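You operate a simulated robot arm through the tools that you are given. There is no shell and no other tool.

The job below is to be done with a simulated two-armed robot. You get a single attempt, and the scene is never put back.

## Task
Module 52 gets no air: swap module 22 for the fan module.
Fine: in the long rack; mains off while modules move and on again after; 22 goes to the slot at the Top end; the strip and the other modules in the two racks stay.
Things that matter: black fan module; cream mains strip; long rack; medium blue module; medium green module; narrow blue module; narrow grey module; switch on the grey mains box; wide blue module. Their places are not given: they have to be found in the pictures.

The check looks at the end state, three seconds after you hand in, the way a careful person would. Anything else that was tipped, shoved, dropped, spilled or broken makes it a failure.

## Robot
Two 7-joint arms with fingered hands on one trunk that stands fixed in place. Base frame: the origin is at the foot of the trunk, x ahead of it, y to its left, z up. Lengths are in cm, angles in rad, forces in N, time in s.
The left shoulder is at [3, 13.6, 115.5], the right one opposite. With the tool pointing down near the work surface each hand reaches from about 26 to 96 cm from the base axis, measured 20 degrees to its own side. Payload 5 kg a hand.
The TCP of each hand is the grasp point between the finger pads, 4.2 cm short of the fingertips. In the tool frame z runs along the fingers and y along their closing line. The gripper opens to 20.8 cm. The gripper's body begins 11.9 cm behind the TCP. The gripper is a hand of 4 fingers: y runs from the thumb to the fingers, the wrist lies at [0, 0, -33.2] in the tool frame, and closing takes about 1.5 s.
Orientation is that of the tool frame in the base frame, as a unit quaternion [w, x, y, z]. With the fingers straight down and closing along the base's y, the tool's x points along the base's -x, its y along +y and its z along -z.

## Interface
- The arms move only by the tool jog_arm. It takes "left_targets", "right_targets" or both (then of equal length, played together; a hand with none holds still); each is a list of rows, each a list of 3 entries, a list of its own where there are three numbers: the opening in per cent of the stroke, from 0 (shut) to 100 (fully open), then the shift along the tool's x, y, z in m, then the turn, a rotation vector about the tool's x, y, z in rad. In form: [[jaw, [tx, ty, tz], [ax, ay, az]], ...]. A call has 1 to 20 rows; each row is the pose to reach, as a shift and turn from the pose commanded when the call began, along the tool's axes at that moment. Rows are played at 5 a second. More than 5 cm and 0.15 rad between two rows, or a gripper value outside its range, and nothing of the call is played. Where a pose cannot be reached the arm comes as near as it can. A force on the tool above 40 N (or 10 N above the force at the start of the call, whichever is more), or a blocked arm, ends the call early, and 0.2 s more pass. The fingers move at their own pace (about 7.2 cm/s each) and stop on an object; they squeeze with about 31 N. The grip force told is the motor's: it shows also when the fingers shut on nothing. Time passes only in rows, and 0.2 s behind the last, so rows that repeat a pose let the fingers close. It gives the time, the measured TCP pose, the force on the tool (base axes), the opening and the grip force at its end, in the units of the frame above (readings bear some noise), with the torque about the TCP (base axes, N m) and any sound that the robot's microphone picked up.
- Cameras (640 x 400 px; columns grow to the right, rows downward): "scene" is now at [4.36, -0.58, 186.97]; the picture's right is [-0.09, -1.00, -0.00], its down [-0.83, 0.08, -0.55] and it looks along [0.55, -0.05, -0.83] (base axes); focal length 322 px, centre (320, 200). "left" rides on the left gripper at [-10.1, 0, -14.5] in its tool frame; the picture's right is [0.00, -1.00, 0.00], its down [0.82, 0.00, -0.57] and it looks along [0.57, 0.00, 0.82] (tool axes); focal length 261 px, centre (320, 200). "right" rides on the right gripper at [10.1, 0, -14.5] in its tool frame; the picture's right is [-0.01, 1.00, 0.00], its down [-0.82, 0.00, -0.57] and it looks along [-0.57, 0.00, 0.82] (tool axes); focal length 261 px, centre (320, 200).
- grab_frame(camera): a new picture of that camera. It takes no simulated time.
- move_column(by): slides the trunk up (or, below 0, down) by that many cm; the arms and the scene camera ride with it, the base frame stays. It gives what a move gives, with no picture.
- hand_shape(shape, hand): the hand has 4 fingers and takes this shape, open, in about a second: jaw (thumb against the fingers, like two jaws); tri (thumb and two fingers); tip (a fingertip pinch); poke (one finger out to press); point (the index stretched); flat (the hand flat); cup (the hand cupped); fist (a fist). The gripper value then closes the fingers along that shape, each until it touches; the sizes above hold for jaw. It gives what a move gives, with no picture.
- aim_head(pan, tilt): turns the head with the scene camera to pan (to the left, within 2.496 rad either way) and tilt (down, from -0.506 to 1.204), counted from straight ahead of the robot. It gives what a move gives.
- locate(camera, pixels): there is no depth. For up to 12 entries [column, row, z] of the newest picture of that camera ("zoom" is the newest enlarged one), the place [x, y] in the base frame at which the ray of that pixel passes the height z, good to about 0.2 cm. It takes no simulated time.
- zoom(camera, box): a new picture of the part [left, top, right, bottom] of that camera's present view, enlarged. It takes no simulated time.
- hand_in(): hands the job in; it is judged then, once.

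Unless the task says otherwise, let go and move clear before handing in.

The tools are called after "Emit:" as a command line: name --argument value ..., lists and objects as JSON in quotes. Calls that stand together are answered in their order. jog_arm: Moves the arms, as the interface text tells. Its arguments: {"type":"object","properties":{"left_targets":{"type":"array","items":{"type":"array"}},"right_targets":{"type":"array","items":{"type":"array"}}},"required":[]} The other tools are called the same way: move_column (by) slides the trunk up or down; hand_shape (shape, hand) gives the hand a shape; aim_head (pan, tilt) turns the head that bears the scene camera; grab_frame (camera) takes a picture; locate (camera, pixels) gives the place at which the rays of pixels pass given heights; zoom (camera, box) takes an enlarged picture of a part of a camera's view; hand_in () hands the job in.

At the start:

```text
time_s: 0.0
left_tcp_pos: [78.17, 5.73, 101.37]
left_ee_rot: [0.0, 0.0, 1.0, 0.0]
left_wrist_force: [-0.2, -0.1, 0.8]
left_torque: [0.03, 0.0, -0.01]
left_gripper_width: 20.79
left_grip_force: 0.1
left_shape: jaw
right_tcp_pos: [64.49, -49.85, 98.6]
right_ee_rot: [0.0, 0.0, 1.0, 0.0]
right_wrist_force: [-0.3, 0.3, -0.3]
right_torque: [-0.01, 0.0, -0.01]
right_gripper_width: 20.79
right_grip_force: 0.1
right_shape: jaw
trunk travel left (down, up): [-17.5, 31.5]
head pan, tilt: [-0.091, 0.984]
```

scene: 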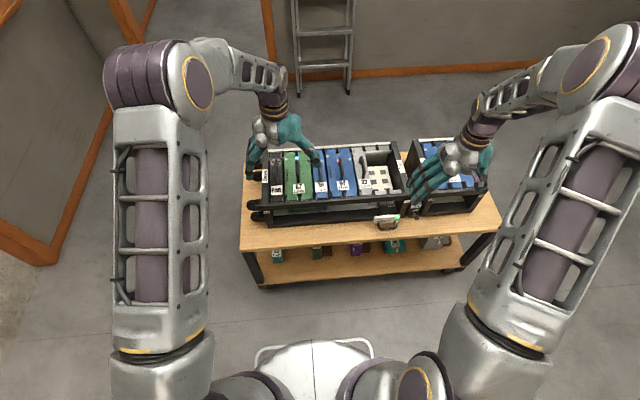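
right: 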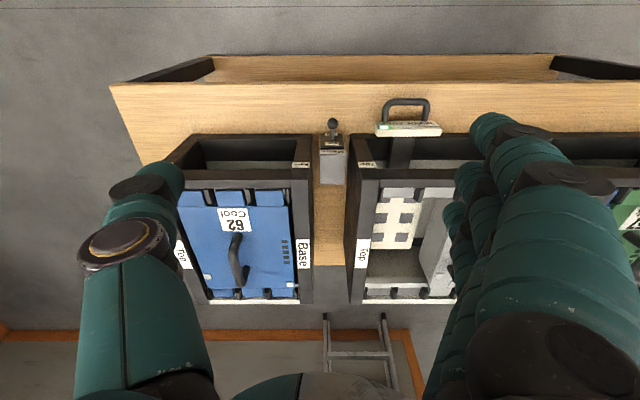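
left: 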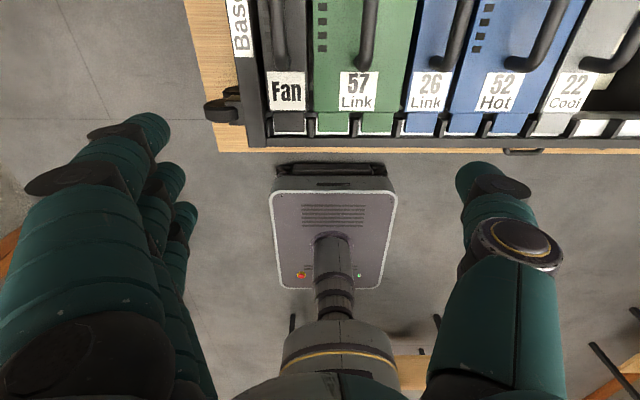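

The first pictures show the long rack with Fan, 57, 26, 52, 22 from left (Base end) to right (Top end), a free bay near scene pixel (378,180), and a mains box with a switch between the racks. I'll zoom in for a closer look before moving anything.

Emit:
zoom --camera "scene" --box '[240, 130, 410, 236]'

Emit:
zoom --camera "scene" --box '[370, 130, 510, 236]'

Emit:
zoom --camera "right" --box '[160, 80, 480, 310]'

Emit:
zoom --camera "left" --box '[180, 0, 640, 170]'

```text
3.76 times, centred on (325, 183) of scene
```

zoom: 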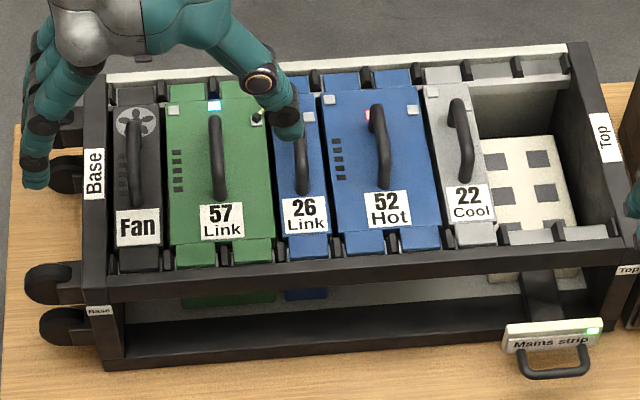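

```text
3.77 times, centred on (440, 183) of scene
```

zoom: 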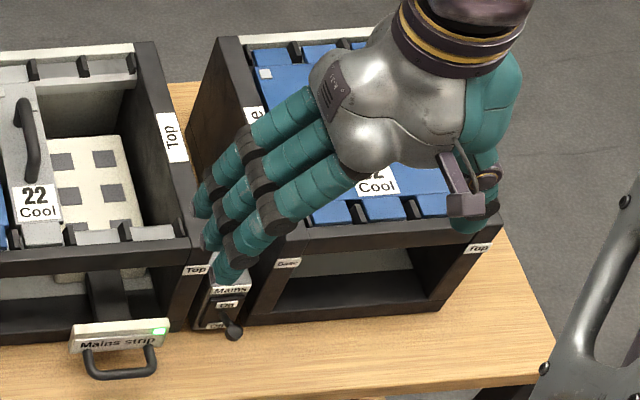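

```text
1.74 times, centred on (320, 195) of right
```

zoom: 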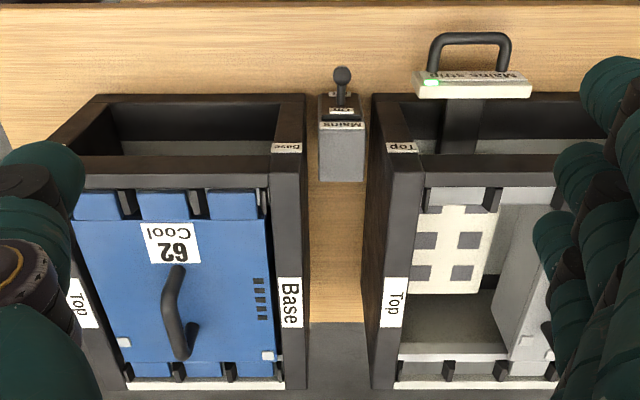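

```text
1.39 times, centred on (410, 85) of left
```

zoom: 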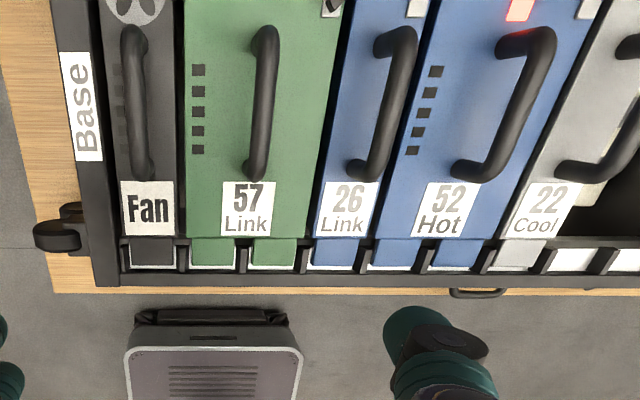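

The modules carry readable labels; next I triangulate heights by casting the same features from the scene and left/right cameras at different heights.

Emit:
locate --camera "scene" --pixels '[[298.9, 188.9, 60], [298.9, 188.9, 90], [342.5, 186, 60], [342.5, 186, 90], [388, 222, 60], [388, 222, 90], [456, 180, 60], [456, 180, 90]]'

Emit:
locate --camera "left" --pixels '[[358, 90, 60], [358, 90, 90], [498, 91, 60], [498, 91, 90]]'

Emit:
locate --camera "right" --pixels '[[408, 129, 60], [408, 129, 90], [236, 218, 60], [236, 218, 90], [334, 122, 60], [334, 122, 90]]'

```text
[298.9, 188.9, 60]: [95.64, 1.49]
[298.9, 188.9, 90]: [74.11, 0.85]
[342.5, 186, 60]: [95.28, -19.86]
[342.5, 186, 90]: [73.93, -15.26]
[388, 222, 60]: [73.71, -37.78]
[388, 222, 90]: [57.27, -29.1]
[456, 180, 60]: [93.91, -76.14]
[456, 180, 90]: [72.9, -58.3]
```

```text
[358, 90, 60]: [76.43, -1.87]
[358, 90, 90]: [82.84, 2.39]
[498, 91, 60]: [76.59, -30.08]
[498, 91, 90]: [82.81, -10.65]
```

```text
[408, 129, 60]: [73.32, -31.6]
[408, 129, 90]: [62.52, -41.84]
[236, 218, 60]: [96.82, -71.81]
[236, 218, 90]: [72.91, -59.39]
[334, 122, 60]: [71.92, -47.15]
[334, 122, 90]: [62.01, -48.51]
```

Triangulation puts the module labels at about z = 80.5 cm (57 at [80.8, 1.0], 52 at [80.8, -16.8]) and the strip's front near [69, -35, 70]. I now zoom on the mains box and the empty bay for detail.

Emit:
zoom --camera "right" --box '[305, 105, 365, 190]'

Emit:
zoom --camera "scene" --box '[395, 195, 435, 225]'

Emit:
zoom --camera "scene" --box '[350, 140, 412, 236]'

Emit:
zoom --camera "right" --box '[340, 90, 480, 310]'

```text
4.71 times, centred on (335, 148) of right
```

zoom: 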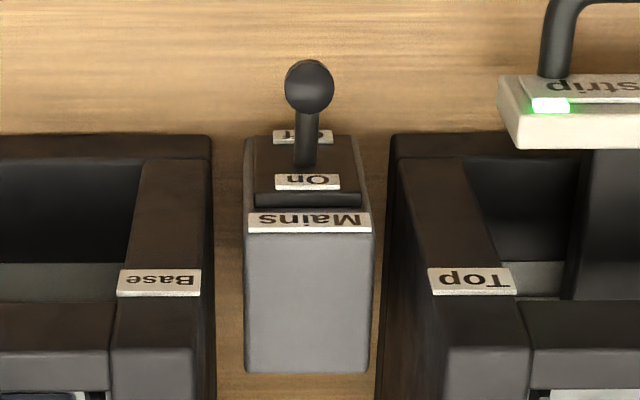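

```text
13.33 times, centred on (415, 210) of scene
```

zoom: 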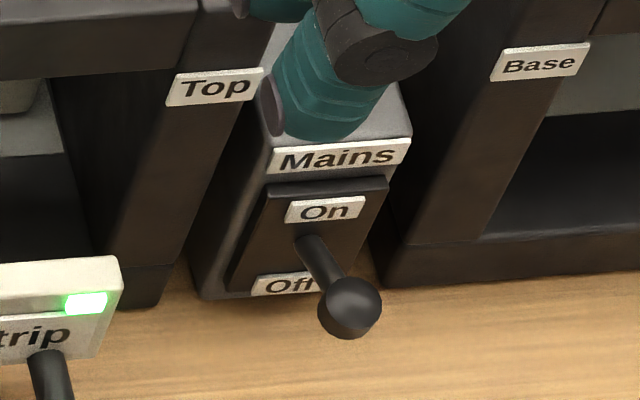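

```text
4.17 times, centred on (381, 188) of scene
```

zoom: 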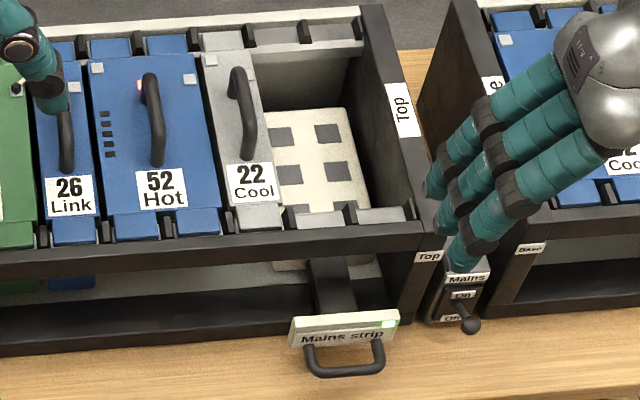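

```text
1.82 times, centred on (410, 200) of right
```

zoom: 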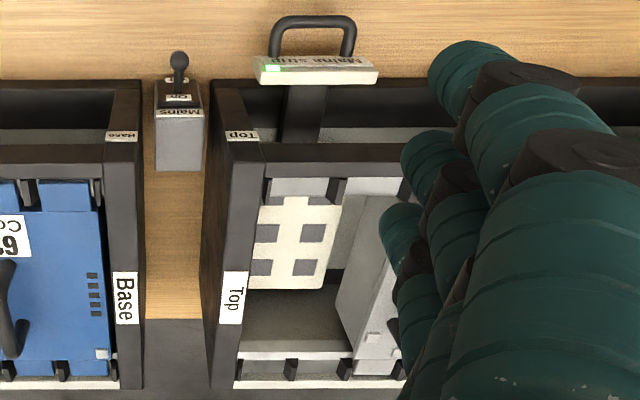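

The switch is up at "On" (or in between) with the lever poking out toward the robot, and the strip's green lamp is lit; the cream board lies below the empty bay. I'll triangulate the board, the box and the lever.

Emit:
locate --camera "scene" --pixels '[[383.2, 171.9, 60], [383.2, 171.9, 80], [371.9, 172.5, 60], [371.9, 172.5, 80], [417.3, 218.1, 60], [417.3, 218.1, 80], [415.2, 206.6, 60], [415.2, 206.6, 80]]'

Emit:
locate --camera "right" --pixels '[[377, 236.8, 60], [377, 236.8, 80], [405.6, 236.8, 60], [405.6, 236.8, 80], [332.7, 123.7, 60], [332.7, 123.7, 80], [332.3, 152.5, 60], [332.3, 152.5, 80]]'

```text
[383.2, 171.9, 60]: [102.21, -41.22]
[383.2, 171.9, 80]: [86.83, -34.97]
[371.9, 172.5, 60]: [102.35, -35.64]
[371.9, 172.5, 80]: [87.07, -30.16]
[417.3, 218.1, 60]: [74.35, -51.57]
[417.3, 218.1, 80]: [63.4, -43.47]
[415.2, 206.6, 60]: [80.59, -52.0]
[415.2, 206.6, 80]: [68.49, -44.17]
```

```text
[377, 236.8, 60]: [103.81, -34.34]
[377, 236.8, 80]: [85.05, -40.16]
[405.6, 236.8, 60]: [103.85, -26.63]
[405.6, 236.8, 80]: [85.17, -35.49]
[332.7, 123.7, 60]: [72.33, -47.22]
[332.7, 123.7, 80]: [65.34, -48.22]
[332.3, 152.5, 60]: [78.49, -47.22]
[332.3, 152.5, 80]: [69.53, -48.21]
```

The board lies at about z 72 with sockets at y ≈ -37.6 and -32.3, and the knob is at about [69, -47.7, 69.6]. I'll slide the right hand over the bay for a straight look and the left hand out of the scene camera's view.

Emit:
jog_arm --left_targets '[[100, [0, 0.04, 0], [0, 0, 0]], [100, [0, 0.08, 0], [0, 0, 0]], [100, [0, 0.12, 0], [0, 0, 0]], [100, [0, 0.16, 0], [0, 0, 0]], [100, [0, 0.18, 0], [0, 0, 0]]]' --right_targets '[[100, [0, 0.04, 0], [0, 0, 0]], [100, [0, 0.08, 0], [0, 0, 0]], [100, [0, 0.12, 0], [0, 0, 0]], [100, [0, 0.15, 0], [0, 0, 0]], [100, [0, 0.15, 0], [0, 0, 0]]]'

Emit:
grab_frame --camera "right"

Emit:
grab_frame --camera "left"

Emit:
grab_frame --camera "scene"

```text
time_s: 1.2
left_tcp_pos: [78.09, 23.79, 101.39]
left_ee_rot: [0.0, 0.0, 1.0, -0.001]
left_wrist_force: [0.1, -0.6, 0.2]
left_torque: [0.09, 0.0, 0.03]
left_gripper_width: 20.8
left_grip_force: 0.0
left_shape: jaw
right_tcp_pos: [64.63, -35.04, 98.4]
right_ee_rot: [0.0, 0.0, 1.0, 0.0]
right_wrist_force: [0.0, 0.5, -0.1]
right_torque: [-0.02, -0.01, 0.0]
right_gripper_width: 20.79
right_grip_force: 0.1
right_shape: jaw
trunk travel left (down, up): [-17.5, 31.5]
head pan, tilt: [-0.091, 0.984]
```

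```text
taken
```

right: 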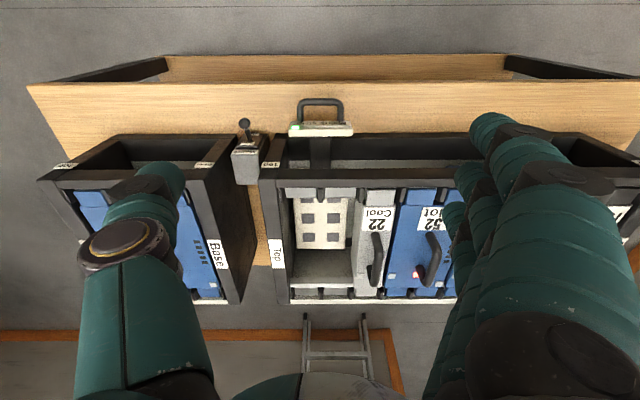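

```text
taken
```

left: 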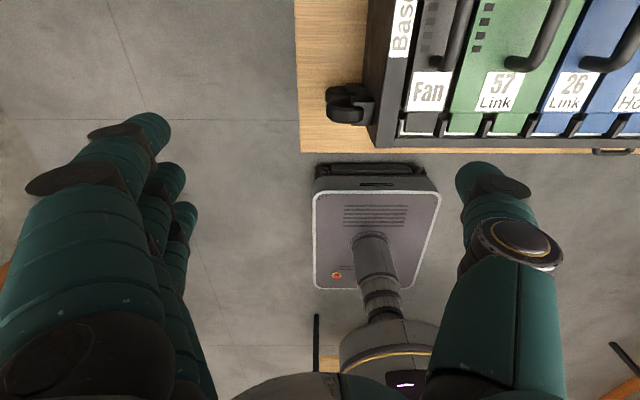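

```text
taken
```

scene: 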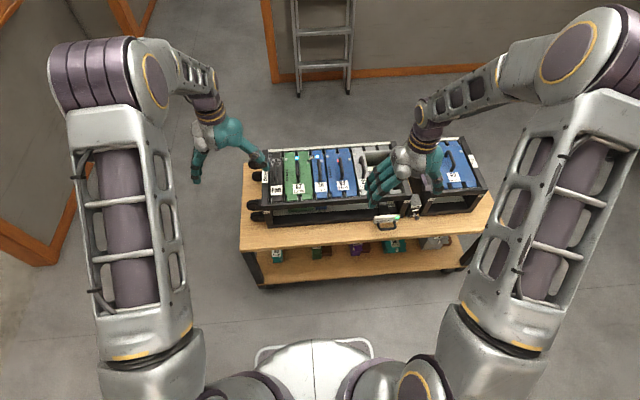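

Emit:
zoom --camera "right" --box '[220, 80, 480, 310]'

Emit:
zoom --camera "scene" --box '[236, 140, 376, 236]'

Emit:
zoom --camera "scene" --box '[240, 225, 480, 300]'

```text
1.74 times, centred on (350, 195) of right
```

zoom: 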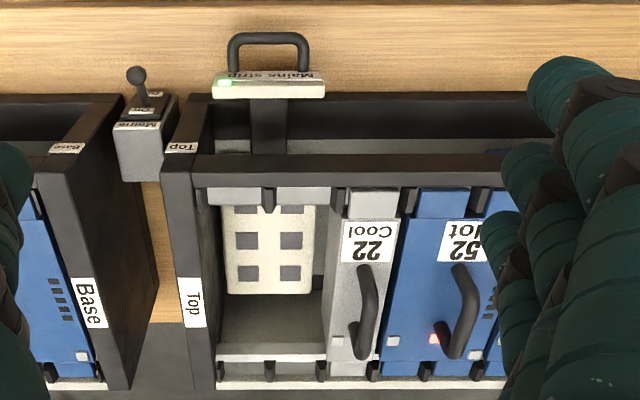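

```text
4.17 times, centred on (306, 188) of scene
```

zoom: 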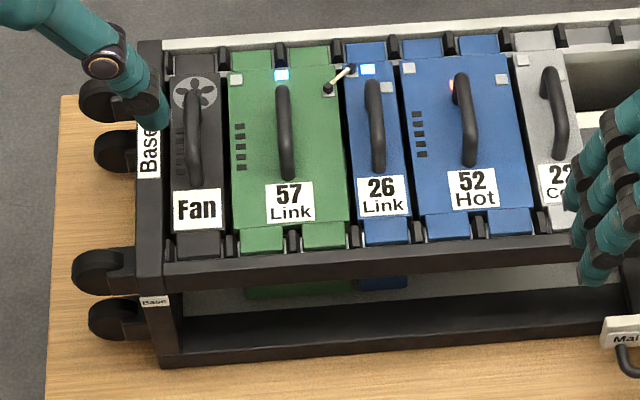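

```text
2.67 times, centred on (360, 262) of scene
```

zoom: 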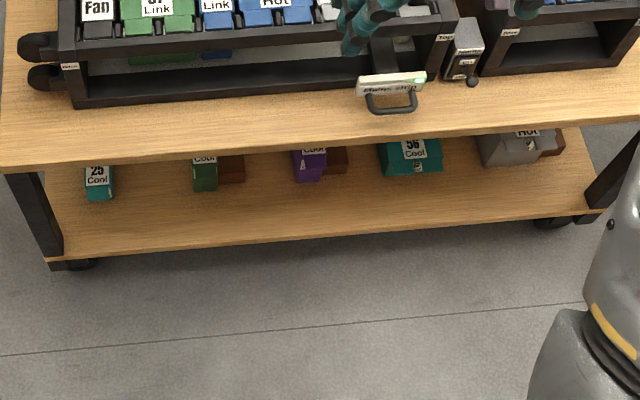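

I see a small link pin bridging 57 and 26 (scene zoom (340,78)), which must not be touched, and the strip's board sits only under the two free slots. I'll measure module bottoms, slots and pegs.

Emit:
locate --camera "scene" --pixels '[[301, 211.7, 68], [301, 211.7, 72], [301, 211.7, 76], [321.8, 209.6, 68], [321.8, 209.6, 72], [321.8, 209.6, 76], [296, 204, 80], [296, 211, 70], [296, 220, 60], [296, 226, 60]]'

Emit:
zoom --camera "right" --box '[270, 120, 430, 310]'

Emit:
zoom --camera "left" --box '[300, 0, 640, 170]'

```text
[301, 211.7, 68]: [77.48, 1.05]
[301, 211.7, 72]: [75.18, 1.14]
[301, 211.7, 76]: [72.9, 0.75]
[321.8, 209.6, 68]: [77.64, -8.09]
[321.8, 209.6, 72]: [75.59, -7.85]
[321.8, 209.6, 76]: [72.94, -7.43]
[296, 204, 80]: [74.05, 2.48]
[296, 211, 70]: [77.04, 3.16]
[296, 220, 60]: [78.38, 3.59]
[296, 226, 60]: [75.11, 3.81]
```

```text
2.11 times, centred on (350, 215) of right
```

zoom: 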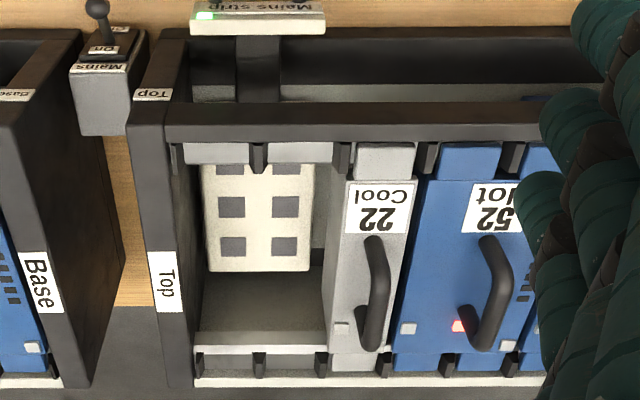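

```text
1.88 times, centred on (470, 85) of left
```

zoom: 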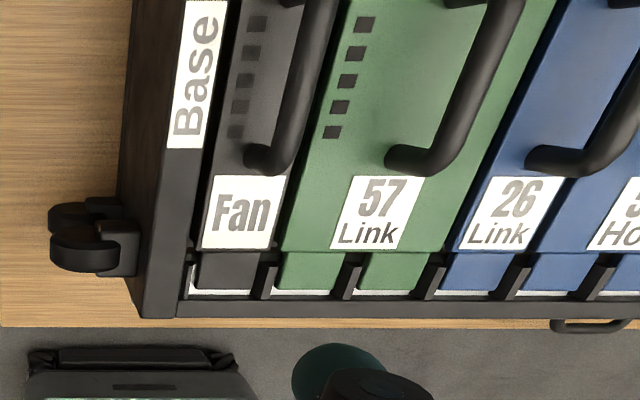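

The hanging modules rest by tabs on a front and back rail between pegs; module bottoms may reach ≈ z 68, so I need to know whether the strip board sits above that. Measuring the board corner and pegs.

Emit:
locate --camera "scene" --pixels '[[386.0, 165.9, 60], [386.0, 165.9, 80], [393.5, 189.7, 70], [370.2, 204.5, 70]]'

Emit:
locate --camera "right" --pixels '[[297.9, 248.2, 60], [297.9, 248.2, 80], [330.1, 248.2, 60], [330.1, 248.2, 80]]'

Emit:
zoom --camera "right" --box '[270, 160, 430, 260]'

Emit:
locate --camera "right" --pixels '[[321.6, 288.5, 80], [350.5, 288.5, 80], [381, 288.5, 80], [410.7, 288.5, 80], [321.6, 188, 80], [359.5, 188, 80], [401, 188, 80], [440, 188, 80]]'

```text
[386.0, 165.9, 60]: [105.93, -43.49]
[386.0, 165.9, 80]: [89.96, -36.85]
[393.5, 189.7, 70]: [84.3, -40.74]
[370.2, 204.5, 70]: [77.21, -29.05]
```

```text
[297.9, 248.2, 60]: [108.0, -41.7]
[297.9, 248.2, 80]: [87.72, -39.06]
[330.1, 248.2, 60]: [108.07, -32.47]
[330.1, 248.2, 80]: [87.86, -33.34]
```

```text
4.00 times, centred on (350, 210) of right
```

zoom: 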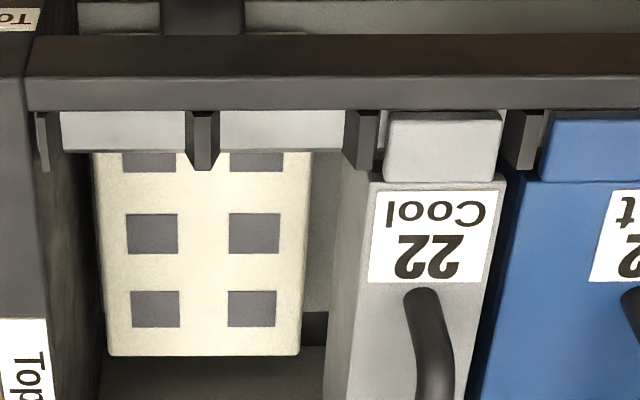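

```text
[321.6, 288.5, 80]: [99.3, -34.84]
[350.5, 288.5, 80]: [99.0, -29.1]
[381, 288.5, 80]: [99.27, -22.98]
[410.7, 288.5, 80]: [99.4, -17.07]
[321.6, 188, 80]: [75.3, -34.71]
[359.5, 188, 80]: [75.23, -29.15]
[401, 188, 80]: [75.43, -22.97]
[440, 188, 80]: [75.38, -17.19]
```

Pegs give a slot pitch of 5.95 cm: Top slot centre y ≈ -37.8, the next -31.9, module 22's ≈ -26, and fan's ≈ +9.6. I'll check the depth of module 22 against the board at z ≈ 70.

Emit:
locate --camera "right" --pixels '[[357.5, 260, 80], [361.5, 220, 80], [351.2, 257.5, 66], [351.2, 257.5, 70], [351.2, 257.5, 74], [353.5, 215, 66], [353.5, 215, 70], [353.5, 215, 74], [296.5, 248.5, 69], [345, 248.5, 69], [308.5, 218.5, 70], [333.3, 218.5, 70]]'

Emit:
zoom --camera "right" --box '[290, 220, 390, 300]'

```text
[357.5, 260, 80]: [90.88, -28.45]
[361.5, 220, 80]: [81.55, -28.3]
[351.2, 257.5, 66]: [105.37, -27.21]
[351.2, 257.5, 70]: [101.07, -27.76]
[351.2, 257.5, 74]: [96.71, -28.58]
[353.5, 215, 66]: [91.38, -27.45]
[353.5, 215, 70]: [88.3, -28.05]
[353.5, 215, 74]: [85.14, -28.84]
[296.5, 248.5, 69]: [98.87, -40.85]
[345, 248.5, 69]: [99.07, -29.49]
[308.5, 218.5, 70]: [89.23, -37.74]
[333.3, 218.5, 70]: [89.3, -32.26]
```

```text
5.00 times, centred on (340, 260) of right
```

zoom: 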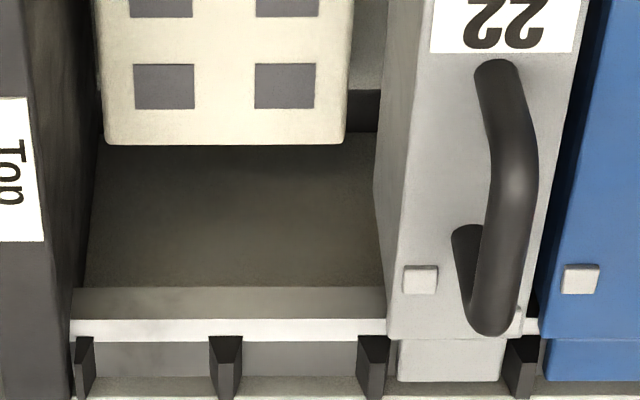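

Module 22's body bottom comes out near z 72 and the board's top near 69–70, so it should pass above the strip. Next is the switch: I'll zoom both cameras on the box to find the lever's angle.

Emit:
zoom --camera "right" --box '[220, 110, 280, 190]'

Emit:
zoom --camera "scene" --box '[395, 195, 435, 225]'

```text
5.00 times, centred on (250, 150) of right
```

zoom: 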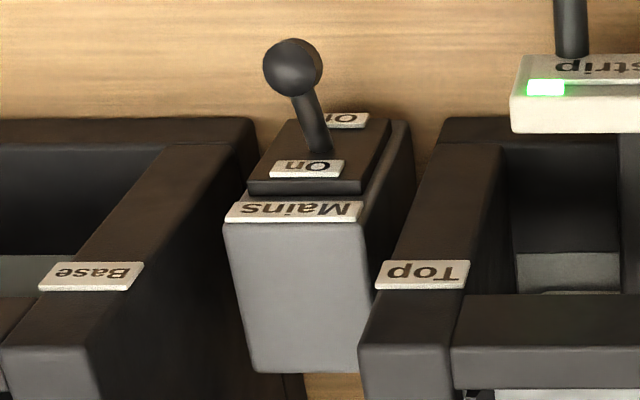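

```text
13.33 times, centred on (415, 210) of scene
```

zoom: 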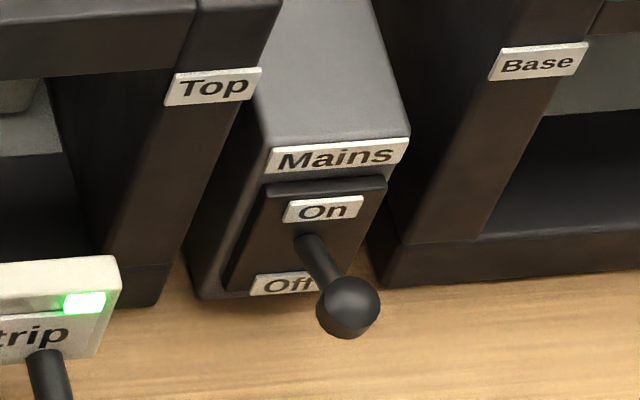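

Emit:
locate --camera "right" --pixels '[[244.6, 123.6, 60], [244.6, 123.6, 80], [250, 140, 60], [250, 140, 80], [247.4, 143.6, 60], [247.4, 143.6, 80], [253.6, 133.6, 60], [253.6, 133.6, 80], [244.6, 152.2, 60], [244.6, 152.2, 80]]'

Emit:
locate --camera "scene" --pixels '[[417.1, 218.0, 60], [417.1, 218.0, 80], [414.1, 213.2, 60], [414.1, 213.2, 80], [415.2, 210.7, 60], [415.2, 210.7, 80], [412.5, 216.3, 60], [412.5, 216.3, 80], [416.3, 206.6, 60], [416.3, 206.6, 80]]'

```text
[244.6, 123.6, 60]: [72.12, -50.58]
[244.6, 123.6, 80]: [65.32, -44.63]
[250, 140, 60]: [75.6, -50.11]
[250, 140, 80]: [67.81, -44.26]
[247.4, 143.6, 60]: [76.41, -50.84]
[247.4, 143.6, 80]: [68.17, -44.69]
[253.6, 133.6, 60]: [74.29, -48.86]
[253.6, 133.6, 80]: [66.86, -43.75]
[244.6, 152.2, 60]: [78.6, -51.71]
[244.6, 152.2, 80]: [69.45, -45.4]
```

```text
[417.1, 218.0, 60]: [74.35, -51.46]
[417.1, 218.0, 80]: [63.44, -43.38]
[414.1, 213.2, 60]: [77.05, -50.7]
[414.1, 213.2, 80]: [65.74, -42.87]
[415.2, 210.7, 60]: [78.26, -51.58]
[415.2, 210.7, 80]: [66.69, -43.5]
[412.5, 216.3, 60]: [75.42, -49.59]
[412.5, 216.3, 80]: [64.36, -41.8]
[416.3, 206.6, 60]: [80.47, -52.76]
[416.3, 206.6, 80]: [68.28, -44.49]
```

The lever pivots at about [72.4, -47.6, 68.3] and its knob sits at about [68.4, -47.3, 70.7], i.e. up at On; pressing it down should switch off. I move the right hand above the knob and try the poke shape.

Emit:
jog_arm --right_targets '[[100, [-0.006, -0.04, 0], [0, 0, 0]], [100, [-0.012, -0.08, 0], [0, 0, 0]], [100, [-0.018, -0.12, 0], [0, 0, 0]], [100, [-0.019, -0.123, 0], [0, 0, 0]]]'

Emit:
hand_shape --shape "poke" --hand "right"

Emit:
grab_frame --camera "right"

Emit:
zoom --camera "scene" --box '[340, 110, 500, 240]'

```text
time_s: 2.2
left_tcp_pos: [78.03, 24.01, 101.27]
left_ee_rot: [0.0, 0.0, 1.0, 0.0]
left_wrist_force: [-0.1, -0.1, 0.3]
left_torque: [-0.05, 0.01, -0.01]
left_gripper_width: 20.79
left_grip_force: 0.0
left_shape: jaw
right_tcp_pos: [66.47, -47.1, 98.39]
right_ee_rot: [-0.001, 0.0, 1.0, 0.0]
right_wrist_force: [0.6, -0.5, 0.4]
right_torque: [-0.07, 0.01, 0.0]
right_gripper_width: 20.78
right_grip_force: 0.1
right_shape: jaw
trunk travel left (down, up): [-17.5, 31.5]
head pan, tilt: [-0.091, 0.984]
```

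```text
time_s: 3.1
left_tcp_pos: [78.03, 23.96, 101.26]
left_ee_rot: [0.0, 0.0, 1.0, 0.0]
left_wrist_force: [0.7, -0.5, 0.0]
left_torque: [0.0, 0.02, -0.02]
left_gripper_width: 20.78
left_grip_force: 0.1
left_shape: jaw
right_tcp_pos: [66.43, -47.23, 98.28]
right_ee_rot: [0.001, 0.0, 1.0, -0.001]
right_wrist_force: [-0.8, -0.3, -1.2]
right_torque: [-0.01, 0.0, -0.03]
right_gripper_width: 0.01
right_grip_force: 0.1
right_shape: poke
trunk travel left (down, up): [-17.5, 31.5]
head pan, tilt: [-0.091, 0.984]
```

```text
taken
```

right: 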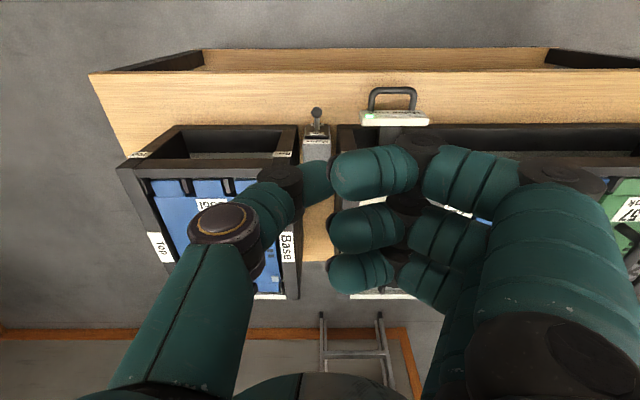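

```text
3.08 times, centred on (420, 175) of scene
```

zoom: 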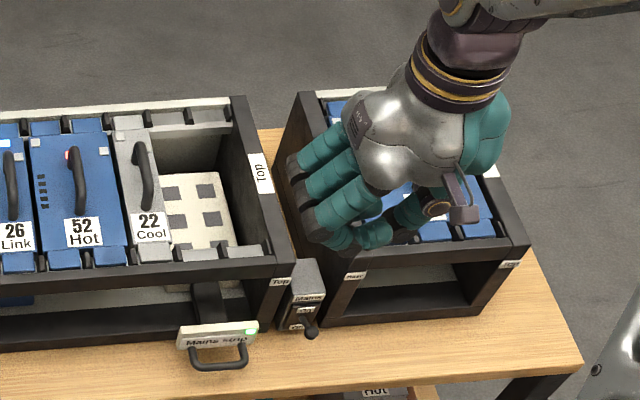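

In "poke" the fingers curl in with the tips meeting in the middle, which is blunt. I'll see how "point" looks.

Emit:
hand_shape --shape "point" --hand "right"

Emit:
grab_frame --camera "right"

Emit:
zoom --camera "scene" --box '[340, 110, 500, 240]'

```text
time_s: 4.0
left_tcp_pos: [78.2, 23.85, 101.2]
left_ee_rot: [-0.001, 0.0, 1.0, 0.0]
left_wrist_force: [0.3, -0.6, 0.6]
left_torque: [-0.03, 0.0, 0.06]
left_gripper_width: 20.78
left_grip_force: 0.0
left_shape: jaw
right_tcp_pos: [66.29, -47.27, 98.29]
right_ee_rot: [0.0, 0.0, 1.0, -0.001]
right_wrist_force: [-0.9, 0.7, 0.2]
right_torque: [-0.04, -0.02, 0.01]
right_gripper_width: 20.15
right_grip_force: 0.2
right_shape: point
trunk travel left (down, up): [-17.5, 31.5]
head pan, tilt: [-0.091, 0.984]
```

```text
taken
```

right: 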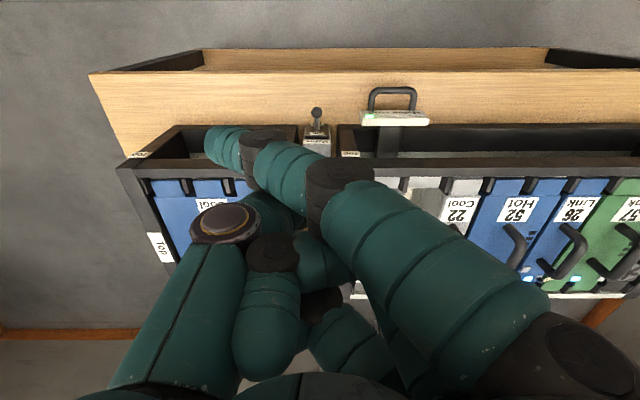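

```text
3.08 times, centred on (420, 175) of scene
```

zoom: 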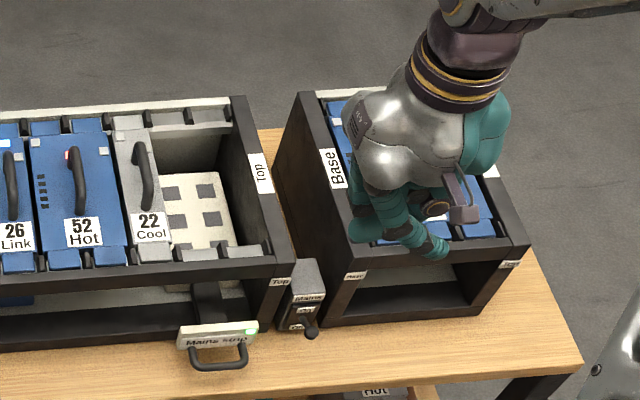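

"Point" sends the index off diagonally, so it isn't useful here. I return to "jaw" and partly close to see how the fingers sit around the knob line.

Emit:
hand_shape --shape "jaw" --hand "right"

Emit:
jog_arm --right_targets '[[30, [0, 0, 0], [0, 0, 0]], [30, [0, 0, 0], [0, 0, 0]], [30, [0, 0, 0], [0, 0, 0]], [30, [0, 0, 0], [0, 0, 0]], [30, [0, 0, 0], [0, 0, 0]], [30, [0, 0, 0], [0, 0, 0]], [30, [0, 0, 0], [0, 0, 0]]]'

Emit:
grab_frame --camera "right"

Emit:
zoom --camera "scene" --box '[340, 110, 500, 240]'

```text
time_s: 4.9
left_tcp_pos: [78.06, 23.75, 101.22]
left_ee_rot: [0.001, 0.0, 1.0, -0.001]
left_wrist_force: [-0.5, 0.2, -0.3]
left_torque: [0.0, 0.01, 0.0]
left_gripper_width: 20.81
left_grip_force: 0.1
left_shape: jaw
right_tcp_pos: [66.3, -47.29, 98.43]
right_ee_rot: [0.0, -0.001, 1.0, 0.0]
right_wrist_force: [0.3, 0.4, 0.5]
right_torque: [0.02, -0.01, -0.04]
right_gripper_width: 20.78
right_grip_force: 0.1
right_shape: jaw
trunk travel left (down, up): [-17.5, 31.5]
head pan, tilt: [-0.091, 0.984]
```

```text
time_s: 6.5
left_tcp_pos: [78.13, 23.83, 101.13]
left_ee_rot: [0.0, 0.0, 1.0, 0.001]
left_wrist_force: [0.2, 0.2, 0.3]
left_torque: [-0.01, -0.01, 0.01]
left_gripper_width: 20.78
left_grip_force: 0.2
left_shape: jaw
right_tcp_pos: [66.46, -47.13, 98.49]
right_ee_rot: [-0.001, 0.0, 1.0, 0.001]
right_wrist_force: [-0.4, 0.1, 0.6]
right_torque: [0.0, 0.01, 0.01]
right_gripper_width: 6.29
right_grip_force: 0.1
right_shape: jaw
trunk travel left (down, up): [-17.5, 31.5]
head pan, tilt: [-0.091, 0.984]
```

```text
taken
```

right: 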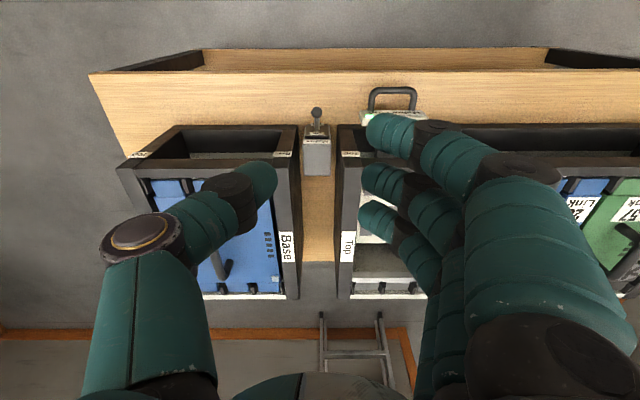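

```text
3.08 times, centred on (420, 175) of scene
```

zoom: 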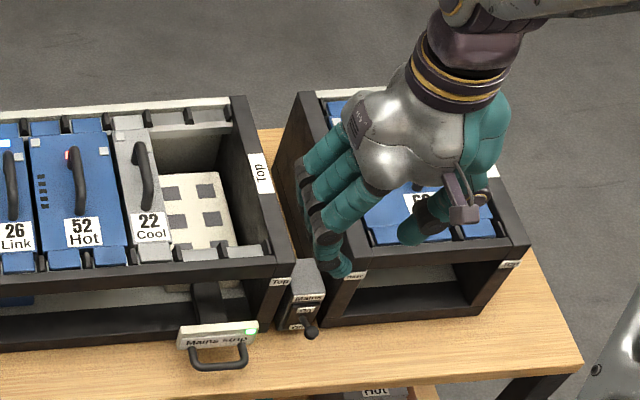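

At 30% the jaw leaves the knob line (320,115) clear between thumb and fingers, with the fingers spread along x. I check the table height and rack front edges before descending in front of the racks.

Emit:
locate --camera "scene" --pixels '[[505.4, 228.6, 50], [505.4, 228.6, 70], [411.8, 201, 70], [411.8, 201, 85], [404.4, 200, 80]]'

Emit:
locate --camera "right" --pixels '[[91, 75, 50], [91, 75, 70], [349, 154, 70], [349, 154, 85], [316.5, 113, 70], [316.5, 113, 75]]'

Emit:
zoom --camera "scene" --box '[370, 180, 450, 236]'

Emit:
zoom --camera "right" --box '[280, 70, 440, 190]'

```text
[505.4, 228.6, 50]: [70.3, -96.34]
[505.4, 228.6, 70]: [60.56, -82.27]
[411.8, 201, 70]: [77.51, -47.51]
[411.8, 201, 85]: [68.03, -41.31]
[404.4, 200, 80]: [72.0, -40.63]
```

```text
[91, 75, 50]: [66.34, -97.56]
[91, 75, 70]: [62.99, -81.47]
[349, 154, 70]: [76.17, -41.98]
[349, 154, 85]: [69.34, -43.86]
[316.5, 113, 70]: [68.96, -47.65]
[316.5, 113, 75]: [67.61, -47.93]
```

```text
7.14 times, centred on (410, 208) of scene
```

zoom: 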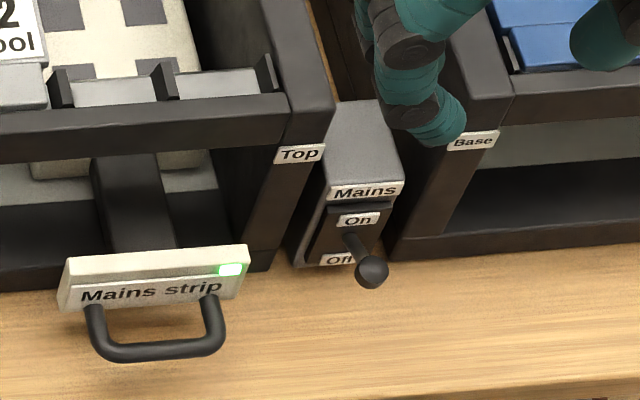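

```text
3.33 times, centred on (360, 130) of right
```

zoom: 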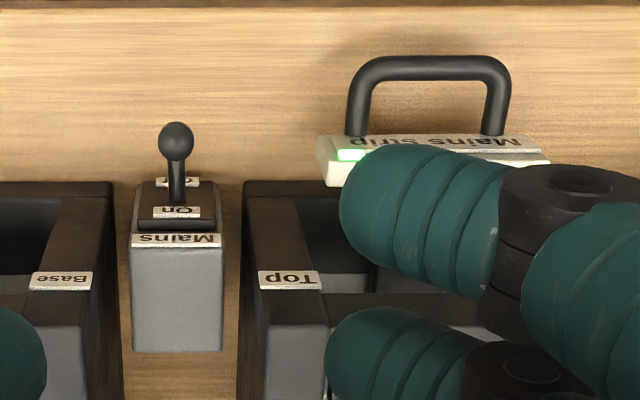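

Emit:
locate --camera "scene" --pixels '[[407.2, 201.6, 70], [407.2, 201.6, 80], [416.7, 206.7, 65], [416.7, 206.7, 75], [417.1, 217.9, 65], [417.1, 217.9, 75], [414.2, 214, 65], [414.2, 214, 75], [415.2, 210.7, 65], [415.2, 210.7, 75]]'

Emit:
locate --camera "right" --pixels '[[351, 154, 70], [351, 154, 80], [316.5, 142, 65], [316.5, 142, 75], [316.8, 112, 65], [316.8, 112, 75], [317.1, 129.4, 65], [317.1, 129.4, 75], [317.4, 133.6, 65], [317.4, 133.6, 75]]'

```text
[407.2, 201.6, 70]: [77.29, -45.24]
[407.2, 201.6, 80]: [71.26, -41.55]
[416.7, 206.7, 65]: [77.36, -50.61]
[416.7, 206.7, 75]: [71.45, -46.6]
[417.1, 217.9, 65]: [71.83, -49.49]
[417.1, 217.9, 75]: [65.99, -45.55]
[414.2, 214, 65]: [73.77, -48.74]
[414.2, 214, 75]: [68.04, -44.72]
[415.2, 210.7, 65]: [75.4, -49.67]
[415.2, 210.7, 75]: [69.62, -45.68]
```

```text
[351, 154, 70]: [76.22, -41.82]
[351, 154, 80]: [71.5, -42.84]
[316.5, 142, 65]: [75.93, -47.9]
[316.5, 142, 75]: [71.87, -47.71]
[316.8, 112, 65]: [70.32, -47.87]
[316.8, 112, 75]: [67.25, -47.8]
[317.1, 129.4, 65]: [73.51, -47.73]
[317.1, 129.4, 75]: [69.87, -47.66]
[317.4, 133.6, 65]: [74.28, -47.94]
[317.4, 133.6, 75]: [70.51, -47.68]
```

Knob refined to about [69.2, -47.8, 69.2], pivot [72.4, -47.7, 67.6], table top z ≈ 62 with its front edge at x ≈ 64, rack front at x ≈ 72.9. I close the right jaw and lower it above the knob.

Emit:
jog_arm --right_targets '[[0, [-0.006, -0.006, 0.0], [0, 0, 0]], [0, [-0.012, -0.006, 0.0], [0, 0, 0]], [0, [-0.012, -0.006, 0.03], [0, 0, 0]], [0, [-0.012, -0.006, 0.06], [0, 0, 0]], [0, [-0.012, -0.006, 0.09], [0, 0, 0]], [0, [-0.012, -0.006, 0.12], [0, 0, 0]], [0, [-0.012, -0.006, 0.135], [0, 0, 0]], [0, [-0.012, -0.006, 0.135], [0, 0, 0]]]'

Emit:
grab_frame --camera "right"

Emit:
zoom --camera "scene" --box '[360, 140, 480, 240]'

```text
time_s: 8.3
left_tcp_pos: [78.08, 23.83, 101.26]
left_ee_rot: [0.0, 0.0, 1.0, 0.0]
left_wrist_force: [0.1, 0.2, -0.1]
left_torque: [-0.02, -0.05, -0.03]
left_gripper_width: 20.8
left_grip_force: 0.1
left_shape: jaw
right_tcp_pos: [67.52, -47.85, 85.19]
right_ee_rot: [-0.001, 0.0, 1.0, 0.0]
right_wrist_force: [0.4, -0.1, -0.5]
right_torque: [-0.04, -0.05, -0.03]
right_gripper_width: 0.03
right_grip_force: 31.0
right_shape: jaw
trunk travel left (down, up): [-17.5, 31.5]
head pan, tilt: [-0.091, 0.984]
```

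```text
taken
```

right: 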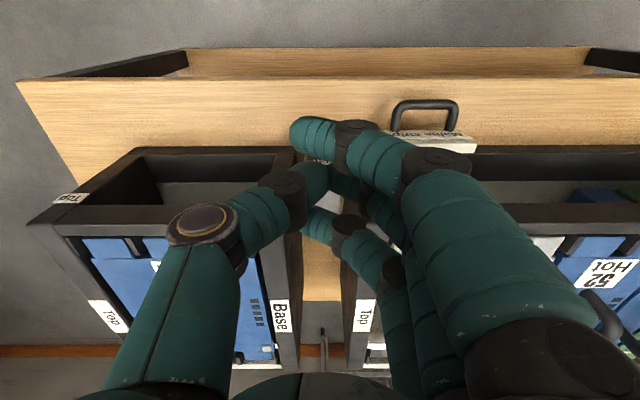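

```text
4.00 times, centred on (420, 190) of scene
```

zoom: 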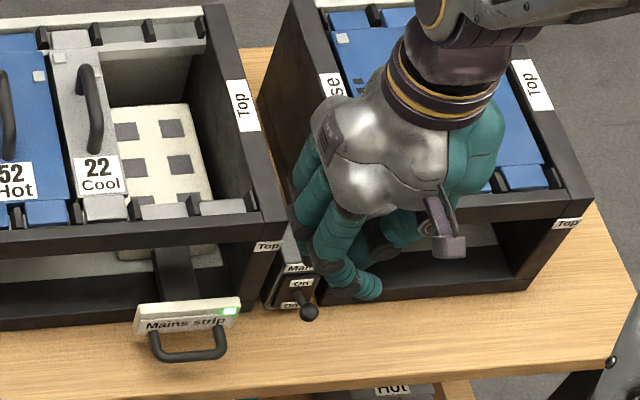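

The closed fingertips hang over the box with clearance to the rack fronts. I go down to just above the knob and look again.

Emit:
jog_arm --right_targets '[[0, [0, 0, 0.03], [0, 0, 0]], [0, [0, 0, 0.06], [0, 0, 0]], [0, [0, 0, 0.085], [0, 0, 0]], [0, [0, 0, 0.085], [0, 0, 0]]]'

Emit:
grab_frame --camera "right"

Emit:
zoom --camera "scene" --box '[360, 150, 480, 240]'

```text
time_s: 9.3
left_tcp_pos: [78.13, 23.81, 101.26]
left_ee_rot: [0.0, 0.0, 1.0, 0.0]
left_wrist_force: [-0.4, 0.1, 0.0]
left_torque: [-0.01, -0.07, -0.01]
left_gripper_width: 20.78
left_grip_force: 0.1
left_shape: jaw
right_tcp_pos: [67.54, -47.88, 76.66]
right_ee_rot: [0.0, 0.0, 1.0, 0.0]
right_wrist_force: [0.2, -0.6, -0.7]
right_torque: [-0.03, -0.01, -0.02]
right_gripper_width: 0.0
right_grip_force: 31.4
right_shape: jaw
trunk travel left (down, up): [-17.5, 31.5]
head pan, tilt: [-0.091, 0.984]
```

```text
taken
```

right: 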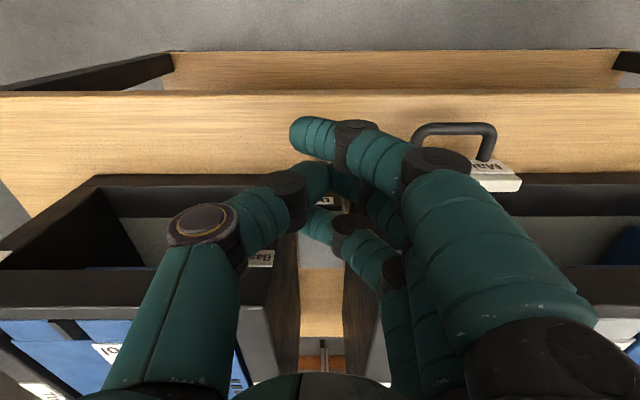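

```text
4.44 times, centred on (420, 195) of scene
```

zoom: 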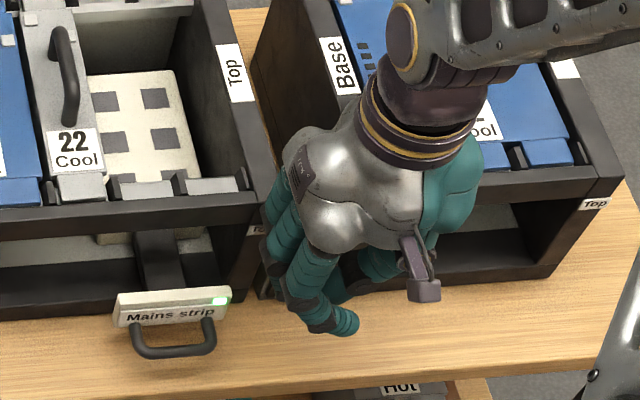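

Fingers are just over the knob (tips ≈ z 72.5). I press down slowly.

Emit:
jog_arm --right_targets '[[0, [0, 0, 0.01], [0, 0, 0]], [0, [0, 0, 0.02], [0, 0, 0]], [0, [0, 0, 0.03], [0, 0, 0]], [0, [0, 0, 0.04], [0, 0, 0]], [0, [0, 0, 0.048], [0, 0, 0]], [0, [0, 0, 0.054], [0, 0, 0]], [0, [0, 0, 0.058], [0, 0, 0]]]'

Emit:
zoom --camera "scene" --box '[360, 150, 480, 240]'

Emit:
grab_frame --camera "right"

```text
time_s: 10.9
left_tcp_pos: [78.19, 23.88, 101.23]
left_ee_rot: [-0.001, 0.0, 1.0, 0.001]
left_wrist_force: [-0.6, 0.9, 1.0]
left_torque: [0.01, -0.01, 0.0]
left_gripper_width: 20.78
left_grip_force: 0.1
left_shape: jaw
right_tcp_pos: [67.58, -47.88, 70.61]
right_ee_rot: [0.0, -0.001, 1.0, 0.0]
right_wrist_force: [0.4, -3.8, -0.3]
right_torque: [-0.13, -0.04, -0.14]
right_gripper_width: 0.0
right_grip_force: 31.3
right_shape: jaw
trunk travel left (down, up): [-17.5, 31.5]
head pan, tilt: [-0.091, 0.984]
```

```text
4.44 times, centred on (420, 195) of scene
```

zoom: 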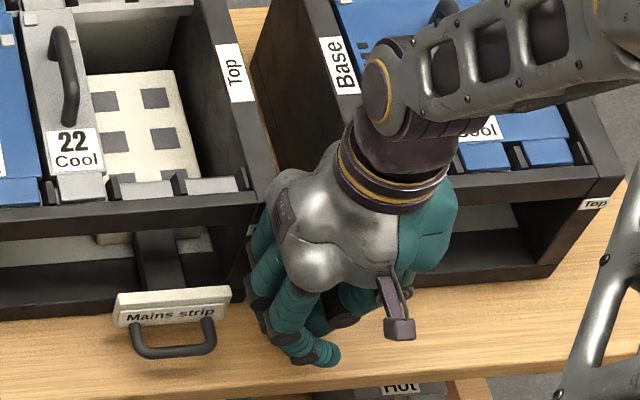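

```text
taken
```

right: 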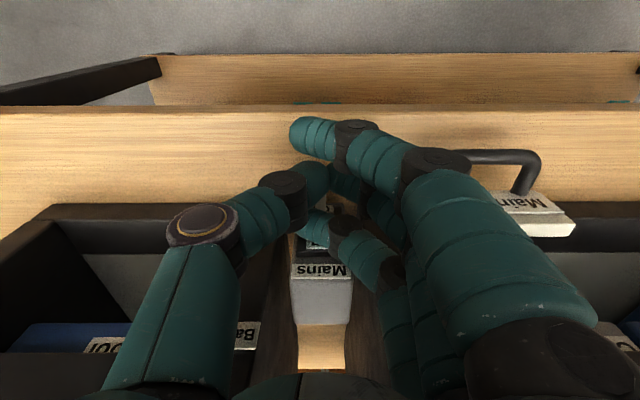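

The strip's green lamp is out, so the mains is off. I lift straight up and check the lever.

Emit:
jog_arm --right_targets '[[0, [0, 0, -0.03], [0, 0, 0]], [0, [0, 0, -0.07], [0, 0, 0]], [0, [0, 0, -0.11], [0, 0, 0]], [0, [0, 0, -0.15], [0, 0, 0]], [0, [0, 0, -0.19], [0, 0, 0]], [0, [0, 0, -0.23], [0, 0, 0]], [0, [0, 0, -0.28], [0, 0, 0]]]'

Emit:
zoom --camera "scene" --box '[360, 150, 480, 240]'

Emit:
grab_frame --camera "right"

Emit:
zoom --camera "right" --box '[280, 70, 440, 190]'

```text
time_s: 12.5
left_tcp_pos: [78.05, 24.01, 101.31]
left_ee_rot: [0.001, -0.001, 1.0, 0.0]
left_wrist_force: [-0.4, 1.2, 1.1]
left_torque: [-0.13, -0.08, 0.04]
left_gripper_width: 20.8
left_grip_force: 0.1
left_shape: jaw
right_tcp_pos: [67.43, -47.65, 98.85]
right_ee_rot: [0.0, 0.0, 1.0, 0.001]
right_wrist_force: [-1.2, 0.0, 0.0]
right_torque: [-0.09, -0.13, -0.01]
right_gripper_width: 0.0
right_grip_force: 30.9
right_shape: jaw
trunk travel left (down, up): [-17.5, 31.5]
head pan, tilt: [-0.091, 0.984]
```

```text
4.44 times, centred on (420, 195) of scene
```

zoom: 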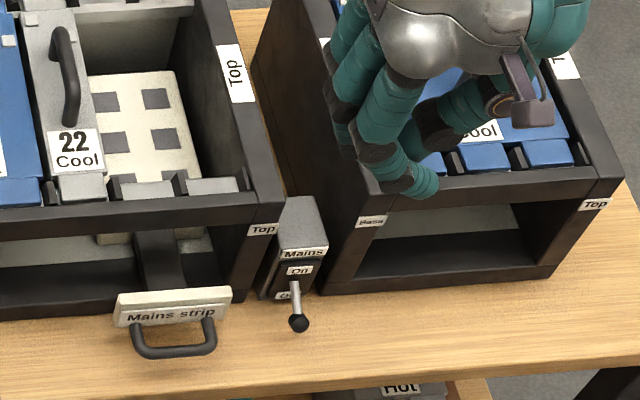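

```text
taken
```

right: 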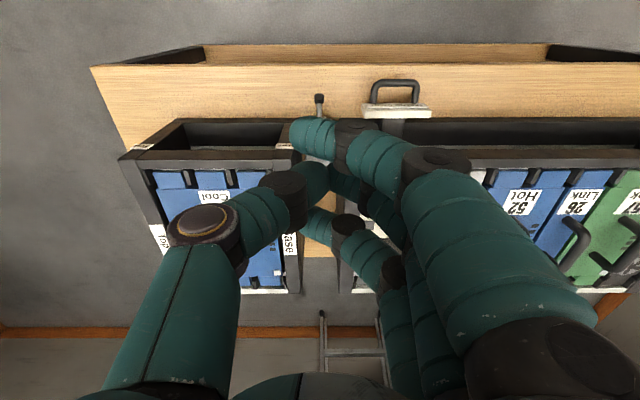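

```text
3.33 times, centred on (360, 130) of right
```

zoom: 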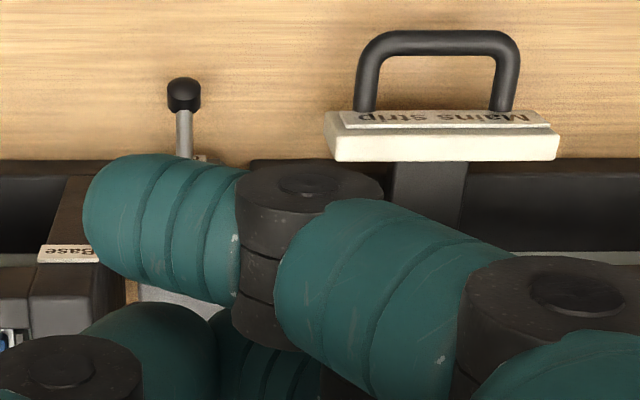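

The lever points down at Off and the lamp is dark. Now I move the right hand over module 22, opening the jaw partly, to locate its handle.

Emit:
jog_arm --right_targets '[[40, [-0.02, 0.04, 0], [0, 0, 0]], [40, [-0.04, 0.08, 0], [0, 0, 0]], [40, [-0.065, 0.12, 0], [0, 0, 0]], [40, [-0.09, 0.16, 0], [0, 0, 0]], [40, [-0.11, 0.2, 0], [0, 0, 0]], [40, [-0.125, 0.217, 0], [0, 0, 0]], [40, [-0.125, 0.217, 0], [0, 0, 0]]]'

Emit:
grab_frame --camera "right"

Emit:
grab_frame --camera "scene"

```text
time_s: 14.1
left_tcp_pos: [78.08, 23.81, 101.31]
left_ee_rot: [0.0, 0.0, 1.0, 0.0]
left_wrist_force: [-0.7, 0.0, 0.1]
left_torque: [-0.01, 0.0, 0.02]
left_gripper_width: 20.79
left_grip_force: 0.2
left_shape: jaw
right_tcp_pos: [79.99, -26.19, 98.71]
right_ee_rot: [0.0, 0.0, 1.0, 0.0]
right_wrist_force: [0.6, -0.2, 0.4]
right_torque: [0.07, -0.06, 0.01]
right_gripper_width: 8.29
right_grip_force: 0.0
right_shape: jaw
trunk travel left (down, up): [-17.5, 31.5]
head pan, tilt: [-0.091, 0.984]
```

```text
taken
```

right: 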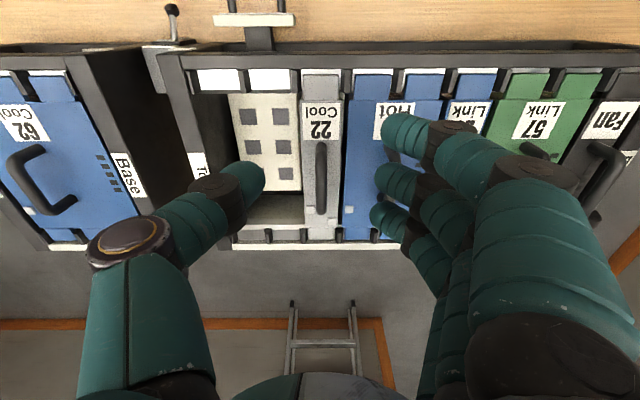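

```text
taken
```

scene: 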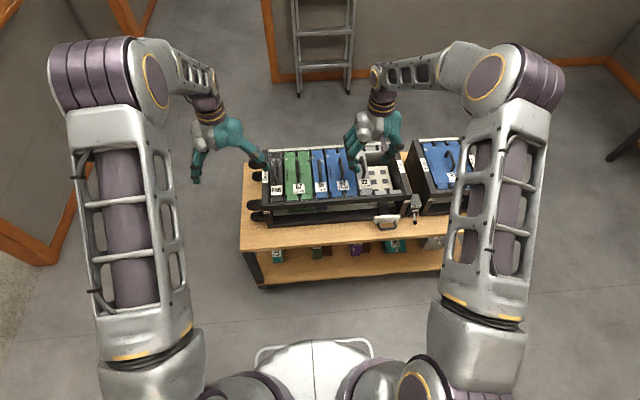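

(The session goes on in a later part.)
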